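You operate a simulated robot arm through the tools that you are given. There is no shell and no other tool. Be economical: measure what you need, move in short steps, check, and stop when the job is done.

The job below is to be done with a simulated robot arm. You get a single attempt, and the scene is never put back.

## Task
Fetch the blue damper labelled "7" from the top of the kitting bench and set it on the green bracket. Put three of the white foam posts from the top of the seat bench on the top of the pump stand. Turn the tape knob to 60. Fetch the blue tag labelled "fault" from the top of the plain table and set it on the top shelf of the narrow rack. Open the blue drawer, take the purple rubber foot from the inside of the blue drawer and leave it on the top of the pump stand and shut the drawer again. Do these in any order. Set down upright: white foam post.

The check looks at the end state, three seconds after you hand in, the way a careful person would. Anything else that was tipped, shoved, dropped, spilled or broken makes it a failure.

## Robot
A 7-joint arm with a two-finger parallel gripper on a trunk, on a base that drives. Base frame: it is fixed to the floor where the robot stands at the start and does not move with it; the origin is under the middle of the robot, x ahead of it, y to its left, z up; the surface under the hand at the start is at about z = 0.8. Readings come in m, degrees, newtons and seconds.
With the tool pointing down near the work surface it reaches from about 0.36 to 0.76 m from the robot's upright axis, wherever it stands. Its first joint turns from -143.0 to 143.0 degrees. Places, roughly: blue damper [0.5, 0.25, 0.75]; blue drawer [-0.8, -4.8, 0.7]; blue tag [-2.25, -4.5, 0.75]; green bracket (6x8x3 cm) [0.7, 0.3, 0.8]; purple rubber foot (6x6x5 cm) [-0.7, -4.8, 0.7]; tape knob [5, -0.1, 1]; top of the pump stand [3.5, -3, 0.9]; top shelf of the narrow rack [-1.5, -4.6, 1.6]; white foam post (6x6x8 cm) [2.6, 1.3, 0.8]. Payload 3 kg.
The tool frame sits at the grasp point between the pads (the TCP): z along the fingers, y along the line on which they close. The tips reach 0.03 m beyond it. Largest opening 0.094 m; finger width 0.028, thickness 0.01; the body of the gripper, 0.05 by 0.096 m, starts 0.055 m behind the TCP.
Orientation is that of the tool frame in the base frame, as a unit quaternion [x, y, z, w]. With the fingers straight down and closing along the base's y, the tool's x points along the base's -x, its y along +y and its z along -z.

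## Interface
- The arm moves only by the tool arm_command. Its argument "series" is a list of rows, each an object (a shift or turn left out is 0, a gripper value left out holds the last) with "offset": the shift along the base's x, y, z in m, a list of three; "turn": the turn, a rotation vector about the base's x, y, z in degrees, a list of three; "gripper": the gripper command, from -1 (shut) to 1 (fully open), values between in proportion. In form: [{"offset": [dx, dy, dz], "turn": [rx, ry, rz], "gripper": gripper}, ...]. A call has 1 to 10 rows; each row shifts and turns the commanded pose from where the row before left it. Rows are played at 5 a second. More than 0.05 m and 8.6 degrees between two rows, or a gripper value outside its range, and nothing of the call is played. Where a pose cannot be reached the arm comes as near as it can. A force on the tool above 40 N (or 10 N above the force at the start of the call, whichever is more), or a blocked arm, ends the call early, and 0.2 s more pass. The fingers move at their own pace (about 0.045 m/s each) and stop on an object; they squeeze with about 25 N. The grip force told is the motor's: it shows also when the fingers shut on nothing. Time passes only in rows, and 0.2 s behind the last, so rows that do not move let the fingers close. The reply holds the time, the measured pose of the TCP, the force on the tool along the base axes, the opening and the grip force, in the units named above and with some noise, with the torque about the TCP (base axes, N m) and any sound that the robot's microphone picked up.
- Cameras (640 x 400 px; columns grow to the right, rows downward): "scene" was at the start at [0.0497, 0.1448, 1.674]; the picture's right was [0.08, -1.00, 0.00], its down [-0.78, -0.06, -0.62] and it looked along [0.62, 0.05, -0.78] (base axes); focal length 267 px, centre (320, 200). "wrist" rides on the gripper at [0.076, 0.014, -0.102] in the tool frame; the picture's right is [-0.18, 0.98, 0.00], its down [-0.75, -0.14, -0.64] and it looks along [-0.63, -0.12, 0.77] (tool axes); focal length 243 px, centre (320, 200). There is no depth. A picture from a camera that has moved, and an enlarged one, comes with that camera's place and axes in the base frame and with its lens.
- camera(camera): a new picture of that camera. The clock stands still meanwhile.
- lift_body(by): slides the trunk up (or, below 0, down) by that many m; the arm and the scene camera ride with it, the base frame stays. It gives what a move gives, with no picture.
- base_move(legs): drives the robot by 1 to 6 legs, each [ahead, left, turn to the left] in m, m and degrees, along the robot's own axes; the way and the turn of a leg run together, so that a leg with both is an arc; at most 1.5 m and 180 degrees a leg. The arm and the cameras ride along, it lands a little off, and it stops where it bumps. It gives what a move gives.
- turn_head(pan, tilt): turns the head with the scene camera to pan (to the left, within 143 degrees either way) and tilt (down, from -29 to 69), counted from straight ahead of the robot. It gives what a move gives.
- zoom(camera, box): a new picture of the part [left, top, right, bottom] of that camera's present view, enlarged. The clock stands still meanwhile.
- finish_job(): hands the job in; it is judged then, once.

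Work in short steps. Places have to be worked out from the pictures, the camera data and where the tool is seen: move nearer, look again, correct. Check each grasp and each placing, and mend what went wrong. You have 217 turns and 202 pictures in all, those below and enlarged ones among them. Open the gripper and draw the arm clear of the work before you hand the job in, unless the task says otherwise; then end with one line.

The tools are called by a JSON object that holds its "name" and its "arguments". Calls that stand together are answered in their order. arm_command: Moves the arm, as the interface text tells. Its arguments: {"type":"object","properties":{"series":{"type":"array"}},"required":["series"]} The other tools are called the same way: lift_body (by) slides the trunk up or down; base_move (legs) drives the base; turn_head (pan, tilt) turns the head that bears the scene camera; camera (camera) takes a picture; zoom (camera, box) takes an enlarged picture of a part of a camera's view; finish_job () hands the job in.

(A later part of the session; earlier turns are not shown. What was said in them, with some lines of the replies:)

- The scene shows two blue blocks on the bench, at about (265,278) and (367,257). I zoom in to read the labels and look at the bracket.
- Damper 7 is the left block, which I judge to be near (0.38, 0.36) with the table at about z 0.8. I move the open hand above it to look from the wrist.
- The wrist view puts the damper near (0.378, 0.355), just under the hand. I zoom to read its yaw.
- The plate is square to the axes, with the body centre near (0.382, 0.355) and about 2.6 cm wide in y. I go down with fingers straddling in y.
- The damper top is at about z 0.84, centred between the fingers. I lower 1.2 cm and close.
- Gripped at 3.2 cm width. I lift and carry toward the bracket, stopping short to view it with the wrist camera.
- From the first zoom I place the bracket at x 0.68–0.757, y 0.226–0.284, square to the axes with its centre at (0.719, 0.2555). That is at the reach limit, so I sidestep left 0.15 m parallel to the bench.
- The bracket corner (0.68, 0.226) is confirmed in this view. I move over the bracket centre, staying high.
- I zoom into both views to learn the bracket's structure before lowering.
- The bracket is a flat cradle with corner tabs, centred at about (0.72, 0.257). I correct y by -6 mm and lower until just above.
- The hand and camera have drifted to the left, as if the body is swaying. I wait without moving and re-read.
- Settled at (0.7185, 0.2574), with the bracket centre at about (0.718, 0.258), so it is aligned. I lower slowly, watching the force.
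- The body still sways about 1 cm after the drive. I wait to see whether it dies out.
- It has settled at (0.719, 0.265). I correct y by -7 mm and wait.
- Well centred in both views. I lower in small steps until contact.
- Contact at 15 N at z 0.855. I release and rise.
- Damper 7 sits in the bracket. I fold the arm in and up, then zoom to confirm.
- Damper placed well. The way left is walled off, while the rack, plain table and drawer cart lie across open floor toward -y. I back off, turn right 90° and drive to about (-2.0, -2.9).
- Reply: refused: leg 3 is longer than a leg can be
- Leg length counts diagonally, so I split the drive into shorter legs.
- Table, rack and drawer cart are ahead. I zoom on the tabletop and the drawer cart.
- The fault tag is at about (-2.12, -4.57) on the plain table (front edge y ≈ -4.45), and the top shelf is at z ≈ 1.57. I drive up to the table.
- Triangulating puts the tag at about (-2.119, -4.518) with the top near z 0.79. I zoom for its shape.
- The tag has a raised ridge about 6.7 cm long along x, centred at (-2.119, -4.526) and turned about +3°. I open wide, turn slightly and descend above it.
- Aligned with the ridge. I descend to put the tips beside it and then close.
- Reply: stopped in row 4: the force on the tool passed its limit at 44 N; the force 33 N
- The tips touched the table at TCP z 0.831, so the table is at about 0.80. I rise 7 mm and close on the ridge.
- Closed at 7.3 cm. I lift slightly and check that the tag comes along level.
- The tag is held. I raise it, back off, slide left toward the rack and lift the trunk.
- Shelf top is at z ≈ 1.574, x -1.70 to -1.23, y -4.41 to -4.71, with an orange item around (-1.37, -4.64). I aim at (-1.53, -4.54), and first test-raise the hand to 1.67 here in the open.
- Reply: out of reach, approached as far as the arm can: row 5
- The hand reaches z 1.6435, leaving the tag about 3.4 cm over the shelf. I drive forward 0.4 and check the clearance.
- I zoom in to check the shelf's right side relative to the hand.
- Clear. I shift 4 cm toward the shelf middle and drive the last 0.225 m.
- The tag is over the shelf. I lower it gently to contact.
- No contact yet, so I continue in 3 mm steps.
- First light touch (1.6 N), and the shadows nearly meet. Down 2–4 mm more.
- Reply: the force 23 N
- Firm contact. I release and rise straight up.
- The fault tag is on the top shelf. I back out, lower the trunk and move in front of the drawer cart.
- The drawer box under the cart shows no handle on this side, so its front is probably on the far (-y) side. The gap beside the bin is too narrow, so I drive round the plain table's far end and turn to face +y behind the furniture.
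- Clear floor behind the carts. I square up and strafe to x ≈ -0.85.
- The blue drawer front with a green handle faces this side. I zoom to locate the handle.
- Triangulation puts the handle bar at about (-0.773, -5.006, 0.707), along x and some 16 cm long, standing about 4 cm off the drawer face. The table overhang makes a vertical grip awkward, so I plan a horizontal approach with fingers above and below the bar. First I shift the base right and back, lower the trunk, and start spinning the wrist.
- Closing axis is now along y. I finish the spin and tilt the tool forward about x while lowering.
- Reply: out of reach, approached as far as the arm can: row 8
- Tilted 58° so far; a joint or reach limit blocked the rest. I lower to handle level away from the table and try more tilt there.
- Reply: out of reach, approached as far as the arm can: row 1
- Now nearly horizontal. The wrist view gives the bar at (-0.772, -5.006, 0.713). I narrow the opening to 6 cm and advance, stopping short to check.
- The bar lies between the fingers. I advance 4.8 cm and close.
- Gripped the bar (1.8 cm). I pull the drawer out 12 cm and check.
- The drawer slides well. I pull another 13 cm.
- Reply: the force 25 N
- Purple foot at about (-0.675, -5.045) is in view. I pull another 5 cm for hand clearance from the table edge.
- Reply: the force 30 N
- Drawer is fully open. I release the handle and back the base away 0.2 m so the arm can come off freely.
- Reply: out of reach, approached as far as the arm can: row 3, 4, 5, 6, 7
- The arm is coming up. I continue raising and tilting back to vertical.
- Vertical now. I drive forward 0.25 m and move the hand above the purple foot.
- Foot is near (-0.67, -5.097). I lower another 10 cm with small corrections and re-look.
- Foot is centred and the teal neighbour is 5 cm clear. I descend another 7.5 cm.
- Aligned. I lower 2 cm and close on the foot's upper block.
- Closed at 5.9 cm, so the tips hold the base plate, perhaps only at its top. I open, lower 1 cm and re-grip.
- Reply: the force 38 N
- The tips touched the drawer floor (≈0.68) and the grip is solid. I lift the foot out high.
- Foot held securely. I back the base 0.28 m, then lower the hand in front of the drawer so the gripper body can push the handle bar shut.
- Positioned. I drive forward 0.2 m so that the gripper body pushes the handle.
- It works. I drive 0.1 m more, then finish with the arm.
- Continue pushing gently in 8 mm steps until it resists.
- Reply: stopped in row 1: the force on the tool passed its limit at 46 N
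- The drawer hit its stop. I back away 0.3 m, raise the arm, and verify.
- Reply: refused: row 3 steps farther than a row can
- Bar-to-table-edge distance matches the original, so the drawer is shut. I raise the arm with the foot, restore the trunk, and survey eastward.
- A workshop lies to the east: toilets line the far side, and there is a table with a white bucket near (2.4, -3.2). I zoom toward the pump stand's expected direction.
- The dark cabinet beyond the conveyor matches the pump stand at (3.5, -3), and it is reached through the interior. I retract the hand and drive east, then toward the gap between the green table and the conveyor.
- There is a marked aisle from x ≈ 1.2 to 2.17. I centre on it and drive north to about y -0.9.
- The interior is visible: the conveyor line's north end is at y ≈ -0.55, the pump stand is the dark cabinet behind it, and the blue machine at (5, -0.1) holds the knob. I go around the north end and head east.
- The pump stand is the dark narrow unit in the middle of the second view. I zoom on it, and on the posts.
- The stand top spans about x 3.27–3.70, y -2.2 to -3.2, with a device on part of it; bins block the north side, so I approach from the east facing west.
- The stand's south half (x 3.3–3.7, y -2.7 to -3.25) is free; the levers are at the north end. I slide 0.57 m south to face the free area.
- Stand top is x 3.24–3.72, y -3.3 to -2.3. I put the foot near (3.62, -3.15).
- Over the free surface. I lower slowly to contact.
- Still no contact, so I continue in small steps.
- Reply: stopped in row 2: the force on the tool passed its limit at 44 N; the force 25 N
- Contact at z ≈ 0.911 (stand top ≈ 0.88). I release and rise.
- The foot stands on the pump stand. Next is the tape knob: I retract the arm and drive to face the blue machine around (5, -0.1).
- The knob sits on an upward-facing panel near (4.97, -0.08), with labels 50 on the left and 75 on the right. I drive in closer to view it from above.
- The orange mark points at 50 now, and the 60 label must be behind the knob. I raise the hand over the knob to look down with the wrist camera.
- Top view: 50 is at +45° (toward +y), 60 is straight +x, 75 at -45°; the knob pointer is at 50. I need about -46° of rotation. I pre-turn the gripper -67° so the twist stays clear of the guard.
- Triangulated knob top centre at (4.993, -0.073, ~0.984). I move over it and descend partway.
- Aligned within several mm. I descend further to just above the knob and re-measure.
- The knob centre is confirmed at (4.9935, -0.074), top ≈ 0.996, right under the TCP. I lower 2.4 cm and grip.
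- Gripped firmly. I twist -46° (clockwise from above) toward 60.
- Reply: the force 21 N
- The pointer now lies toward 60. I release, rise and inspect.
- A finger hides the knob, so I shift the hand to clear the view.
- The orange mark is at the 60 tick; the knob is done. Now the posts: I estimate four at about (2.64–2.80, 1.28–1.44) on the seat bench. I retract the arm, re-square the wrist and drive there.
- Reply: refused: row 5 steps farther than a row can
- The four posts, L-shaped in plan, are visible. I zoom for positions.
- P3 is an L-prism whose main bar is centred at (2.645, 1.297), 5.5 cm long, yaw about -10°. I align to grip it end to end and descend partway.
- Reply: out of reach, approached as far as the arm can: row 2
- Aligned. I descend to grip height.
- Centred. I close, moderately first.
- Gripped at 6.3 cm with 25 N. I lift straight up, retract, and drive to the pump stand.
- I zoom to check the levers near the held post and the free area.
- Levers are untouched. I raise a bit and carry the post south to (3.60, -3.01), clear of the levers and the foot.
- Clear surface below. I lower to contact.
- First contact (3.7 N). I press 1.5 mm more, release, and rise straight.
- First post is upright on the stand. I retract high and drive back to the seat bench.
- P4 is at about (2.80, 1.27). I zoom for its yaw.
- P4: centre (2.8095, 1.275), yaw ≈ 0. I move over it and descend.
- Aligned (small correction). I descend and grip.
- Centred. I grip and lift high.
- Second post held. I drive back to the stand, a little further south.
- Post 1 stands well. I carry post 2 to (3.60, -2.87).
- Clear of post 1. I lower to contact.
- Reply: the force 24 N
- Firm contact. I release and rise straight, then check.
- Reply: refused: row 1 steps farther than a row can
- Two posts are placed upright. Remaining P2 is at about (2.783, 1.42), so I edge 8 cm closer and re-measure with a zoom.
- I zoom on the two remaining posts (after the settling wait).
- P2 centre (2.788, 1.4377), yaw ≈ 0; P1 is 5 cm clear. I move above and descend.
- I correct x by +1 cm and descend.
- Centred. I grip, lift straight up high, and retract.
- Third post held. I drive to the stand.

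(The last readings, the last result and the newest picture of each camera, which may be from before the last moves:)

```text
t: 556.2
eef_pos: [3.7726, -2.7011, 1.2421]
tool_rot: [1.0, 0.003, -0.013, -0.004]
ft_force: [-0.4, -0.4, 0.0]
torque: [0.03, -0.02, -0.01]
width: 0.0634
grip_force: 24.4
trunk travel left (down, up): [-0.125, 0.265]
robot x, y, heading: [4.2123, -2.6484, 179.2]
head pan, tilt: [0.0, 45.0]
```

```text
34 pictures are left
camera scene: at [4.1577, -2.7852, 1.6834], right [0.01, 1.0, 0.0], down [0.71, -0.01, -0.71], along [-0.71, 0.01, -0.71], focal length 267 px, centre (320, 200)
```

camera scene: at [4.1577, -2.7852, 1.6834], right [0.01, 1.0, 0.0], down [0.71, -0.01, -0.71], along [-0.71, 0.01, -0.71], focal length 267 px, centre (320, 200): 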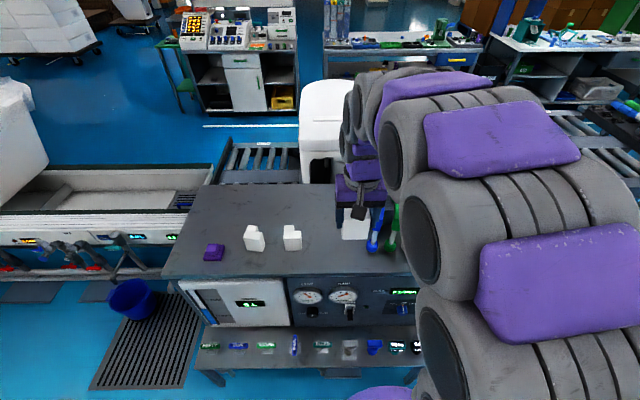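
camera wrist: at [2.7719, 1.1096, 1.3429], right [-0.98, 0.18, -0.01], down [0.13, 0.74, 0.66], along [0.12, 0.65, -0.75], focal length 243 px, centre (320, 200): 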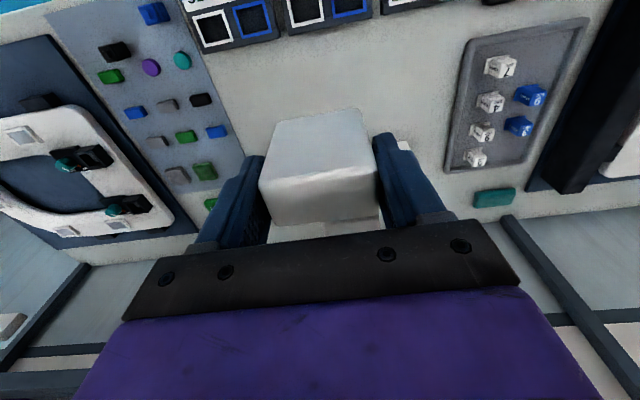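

Posts 1, 2 and the foot stand fine. I place post 3 at (3.60, -2.745), between post 2 and the levers.

{"name": "arm_command", "arguments": {"series": [{"offset": [-0.03, -0.015, 0]}, {"offset": [-0.04, -0.015, 0]}, {"offset": [-0.04, -0.014, 0]}, {"offset": [-0.04, 0, 0]}, {"offset": [-0.022, 0, -0.02]}, {"offset": [0, 0, -0.045]}, {"offset": [0, 0, -0.045]}, {}, {}, {}]}}

{"name": "camera", "arguments": {"camera": "wrist"}}

{"name": "zoom", "arguments": {"camera": "scene", "box": [200, 180, 400, 300]}}

```text
t: 558.4
eef_pos: [3.6023, -2.7485, 1.1321]
tool_rot: [1.0, 0.004, -0.014, -0.006]
ft_force: [0.8, -0.7, -0.5]
torque: [0.02, -0.01, 0.0]
width: 0.0632
grip_force: 25.0
trunk travel left (down, up): [-0.125, 0.265]
robot x, y, heading: [4.2105, -2.6499, 179.6]
head pan, tilt: [0.0, 45.0]
```

```text
33 pictures are left
camera wrist: at [3.6819, -2.7625, 1.234], right [-0.18, -0.98, -0.01], down [-0.74, 0.13, 0.66], along [-0.65, 0.12, -0.75], focal length 243 px, centre (320, 200)
```

wrist: 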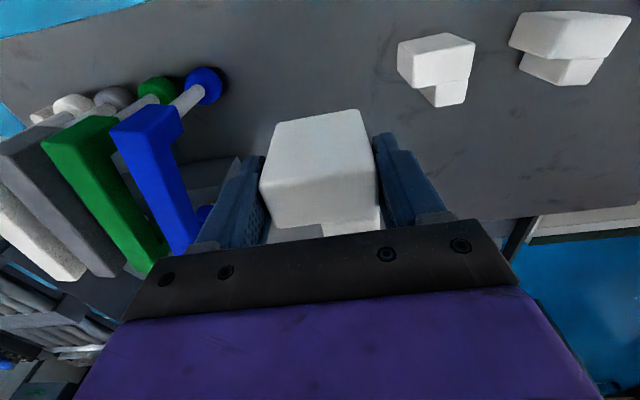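

```text
3.20 times, centred on (300, 240) of scene
camera zoom: at [4.156, -2.7921, 1.6828], right [0.01, 1.0, 0.0], down [0.71, -0.01, -0.71], along [-0.71, 0.01, -0.71], focal length 856 px, centre (384, 72)
```

zoom: 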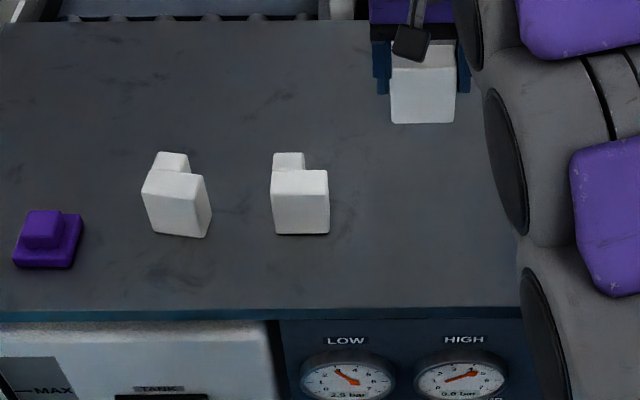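

10 cm clear of the lever. I lower to just above the surface, then to contact.

{"name": "arm_command", "arguments": {"series": [{"offset": [0, 0, -0.045]}, {"offset": [0, 0, -0.045]}, {"offset": [0, 0, -0.045]}, {"offset": [0, 0, -0.03]}, {"offset": [0, 0, -0.012]}, {}, {}]}}

{"name": "arm_command", "arguments": {"series": [{"offset": [0, 0, -0.003]}, {"offset": [0, 0, -0.002]}, {}]}}

{"name": "arm_command", "arguments": {"series": [{"offset": [0, 0, -0.002]}, {}]}}

```text
t: 560.0
eef_pos: [3.6015, -2.7491, 0.9529]
tool_rot: [1.0, 0.004, -0.012, -0.006]
ft_force: [1.7, 0.0, 0.0]
torque: [0.0, 0.0, -0.01]
width: 0.0631
grip_force: 25.1
trunk travel left (down, up): [-0.125, 0.265]
robot x, y, heading: [4.2119, -2.6489, 179.2]
head pan, tilt: [0.0, 45.0]
```

```text
t: 560.8
eef_pos: [3.6008, -2.7486, 0.9493]
tool_rot: [1.0, 0.003, -0.013, -0.006]
ft_force: [0.3, -0.2, 0.8]
torque: [0.0, 0.02, 0.02]
width: 0.0632
grip_force: 25.1
trunk travel left (down, up): [-0.125, 0.265]
robot x, y, heading: [4.2114, -2.6462, 179.6]
head pan, tilt: [0.0, 45.0]
```

```text
t: 561.4
eef_pos: [3.6014, -2.7491, 0.9466]
tool_rot: [1.0, 0.003, -0.013, -0.007]
ft_force: [-0.7, 1.1, -0.1]
torque: [-0.01, -0.03, -0.01]
width: 0.0632
grip_force: 25.3
trunk travel left (down, up): [-0.125, 0.265]
robot x, y, heading: [4.2101, -2.6484, 179.5]
head pan, tilt: [0.0, 45.0]
```

{"name": "arm_command", "arguments": {"series": [{"offset": [0, 0, -0.002]}, {}]}}

{"name": "arm_command", "arguments": {"series": [{"offset": [0, 0, -0.002]}, {}]}}

```text
t: 562.0
eef_pos: [3.6026, -2.7492, 0.9472]
tool_rot: [1.0, 0.003, -0.014, -0.005]
ft_force: [0.5, 1.0, 12.2]
torque: [-0.32, 0.12, 0.02]
width: 0.0634
grip_force: 24.7
trunk travel left (down, up): [-0.125, 0.265]
robot x, y, heading: [4.2141, -2.6518, 179.5]
head pan, tilt: [0.0, 45.0]
```

```text
t: 562.6
eef_pos: [3.6015, -2.7487, 0.944]
tool_rot: [1.0, 0.003, -0.013, -0.005]
ft_force: [1.6, 2.7, 22.2]
torque: [-0.05, 0.07, -0.08]
width: 0.0634
grip_force: 24.7
trunk travel left (down, up): [-0.125, 0.265]
robot x, y, heading: [4.2124, -2.6526, 179.5]
head pan, tilt: [0.0, 45.0]
```

Firm contact. I release, rise straight and retract.

{"name": "arm_command", "arguments": {"series": [{"offset": [0, 0, 0.001]}, {"gripper": 0.6}, {"gripper": 0.6}, {"gripper": 0.6}, {"offset": [0, 0, 0.03]}, {"offset": [0, 0, 0.045]}, {"offset": [0, 0, 0.05]}, {"offset": [0, 0, 0.05]}, {"offset": [0, 0, 0.05]}, {"offset": [0, 0, 0.04]}]}}

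{"name": "arm_command", "arguments": {"series": [{"offset": [0.04, 0, 0]}, {"offset": [0.045, 0, 0]}, {"offset": [0.045, 0, 0]}, {"offset": [0.045, 0, 0]}, {}]}}

{"name": "base_move", "arguments": {"legs": [[-0.15, 0, 0]]}}

{"name": "turn_head", "arguments": {"pan": 5, "tilt": 45}}

{"name": "camera", "arguments": {"camera": "scene"}}

{"name": "camera", "arguments": {"camera": "wrist"}}

```text
t: 564.8
eef_pos: [3.5995, -2.7507, 1.2079]
tool_rot: [1.0, 0.004, -0.013, -0.006]
ft_force: [0.3, -1.0, 0.3]
torque: [-0.02, -0.01, 0.0]
width: 0.0752
grip_force: 0.0
trunk travel left (down, up): [-0.125, 0.265]
robot x, y, heading: [4.2115, -2.6484, 179.5]
head pan, tilt: [0.0, 45.0]
```

```text
t: 566.0
eef_pos: [3.776, -2.7502, 1.2086]
tool_rot: [1.0, 0.004, -0.012, -0.006]
ft_force: [0.2, -0.1, 0.2]
torque: [-0.05, -0.01, -0.01]
width: 0.0755
grip_force: 0.2
trunk travel left (down, up): [-0.125, 0.265]
robot x, y, heading: [4.2127, -2.6496, 179.4]
head pan, tilt: [0.0, 45.0]
```

```text
t: 567.4
eef_pos: [3.9284, -2.75, 1.2094]
tool_rot: [1.0, 0.003, -0.014, -0.005]
ft_force: [0.1, 0.5, -0.1]
torque: [0.01, 0.0, 0.0]
width: 0.0751
grip_force: 0.0
trunk travel left (down, up): [-0.125, 0.265]
robot x, y, heading: [4.3637, -2.6521, 179.4]
head pan, tilt: [0.0, 45.0]
```

```text
t: 568.1
eef_pos: [3.9279, -2.7496, 1.2084]
tool_rot: [1.0, 0.004, -0.014, -0.006]
ft_force: [-0.3, -0.4, 0.6]
torque: [-0.02, 0.04, 0.0]
width: 0.0754
grip_force: 0.0
trunk travel left (down, up): [-0.125, 0.265]
robot x, y, heading: [4.3625, -2.6535, 179.2]
head pan, tilt: [5.0, 45.0]
```

```text
31 pictures are left
camera scene: at [4.3078, -2.8006, 1.6828], right [-0.08, 1.0, 0.0], down [0.71, 0.05, -0.71], along [-0.7, -0.05, -0.71], focal length 267 px, centre (320, 200)
```

scene: 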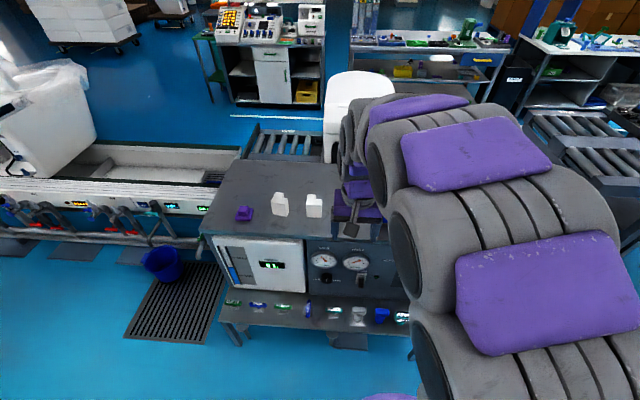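

```text
30 pictures are left
camera wrist: at [4.0077, -2.7643, 1.3104], right [-0.18, -0.98, -0.01], down [-0.74, 0.13, 0.66], along [-0.65, 0.12, -0.75], focal length 243 px, centre (320, 200)
```

wrist: 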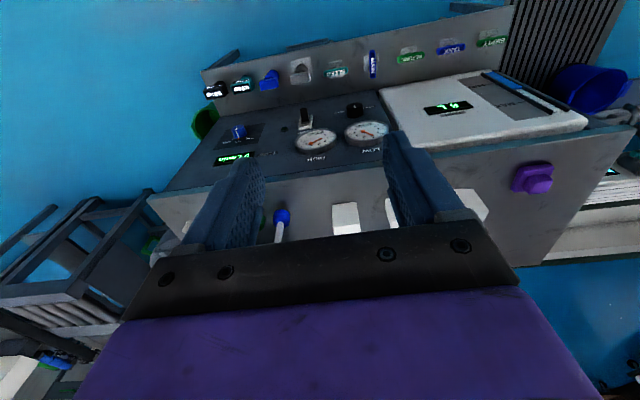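

I step back and aside for a final unobstructed check of the stand.

{"name": "base_move", "arguments": {"legs": [[-0.1, -0.55, 0]]}}

{"name": "turn_head", "arguments": {"pan": 35, "tilt": 38}}

{"name": "zoom", "arguments": {"camera": "scene", "box": [200, 120, 440, 270]}}

```text
t: 571.2
eef_pos: [4.0345, -2.2133, 1.2103]
tool_rot: [1.0, 0.002, -0.013, -0.006]
ft_force: [0.4, 0.4, 0.2]
torque: [0.01, 0.01, -0.04]
width: 0.075
grip_force: 0.1
trunk travel left (down, up): [-0.125, 0.265]
robot x, y, heading: [4.4697, -2.1146, 179.1]
head pan, tilt: [5.0, 45.0]
```

```text
t: 572.2
eef_pos: [4.0346, -2.2108, 1.2089]
tool_rot: [1.0, 0.001, -0.014, -0.005]
ft_force: [0.1, -0.7, -0.4]
torque: [0.0, 0.04, 0.0]
width: 0.0751
grip_force: 0.0
trunk travel left (down, up): [-0.125, 0.265]
robot x, y, heading: [4.4722, -2.1134, 179.1]
head pan, tilt: [35.0, 38.0]
```

```text
2.67 times, centred on (320, 195) of scene
camera zoom: at [4.4241, -2.3075, 1.693], right [-0.56, 0.83, 0.0], down [0.51, 0.35, -0.79], along [-0.65, -0.44, -0.62], focal length 713 px, centre (320, 213)
```

zoom: 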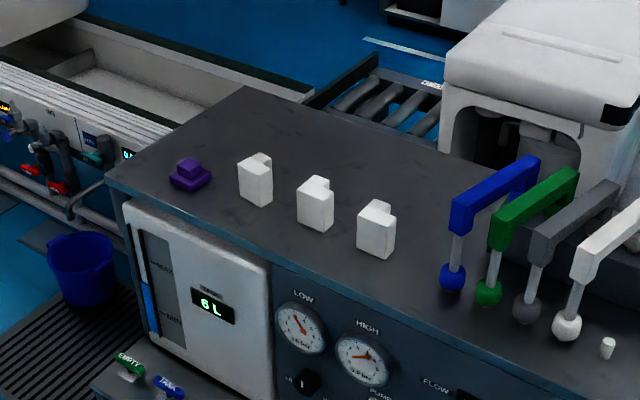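

Three posts and the foot stand upright on the pump stand and the levers are untouched. I open the gripper fully and hand in.

{"name": "arm_command", "arguments": {"series": [{"gripper": 1}, {"gripper": 1}, {}]}}

{"name": "finish_job", "arguments": {}}

```text
t: 573.0
eef_pos: [4.0356, -2.2109, 1.2099]
tool_rot: [1.0, 0.0, -0.014, -0.004]
ft_force: [0.6, 0.9, -0.2]
torque: [-0.01, 0.0, 0.01]
width: 0.0942
grip_force: 0.1
trunk travel left (down, up): [-0.125, 0.265]
robot x, y, heading: [4.4687, -2.1121, 179.0]
head pan, tilt: [35.0, 38.0]
```

```text
The job is handed in.
```

The job is handed in: damper 7 is on the green bracket, the fault tag is on the rack's top shelf, the drawer is shut with the purple foot and three upright posts on the pump stand, and the tape knob points at 60 to within about 2 degrees.
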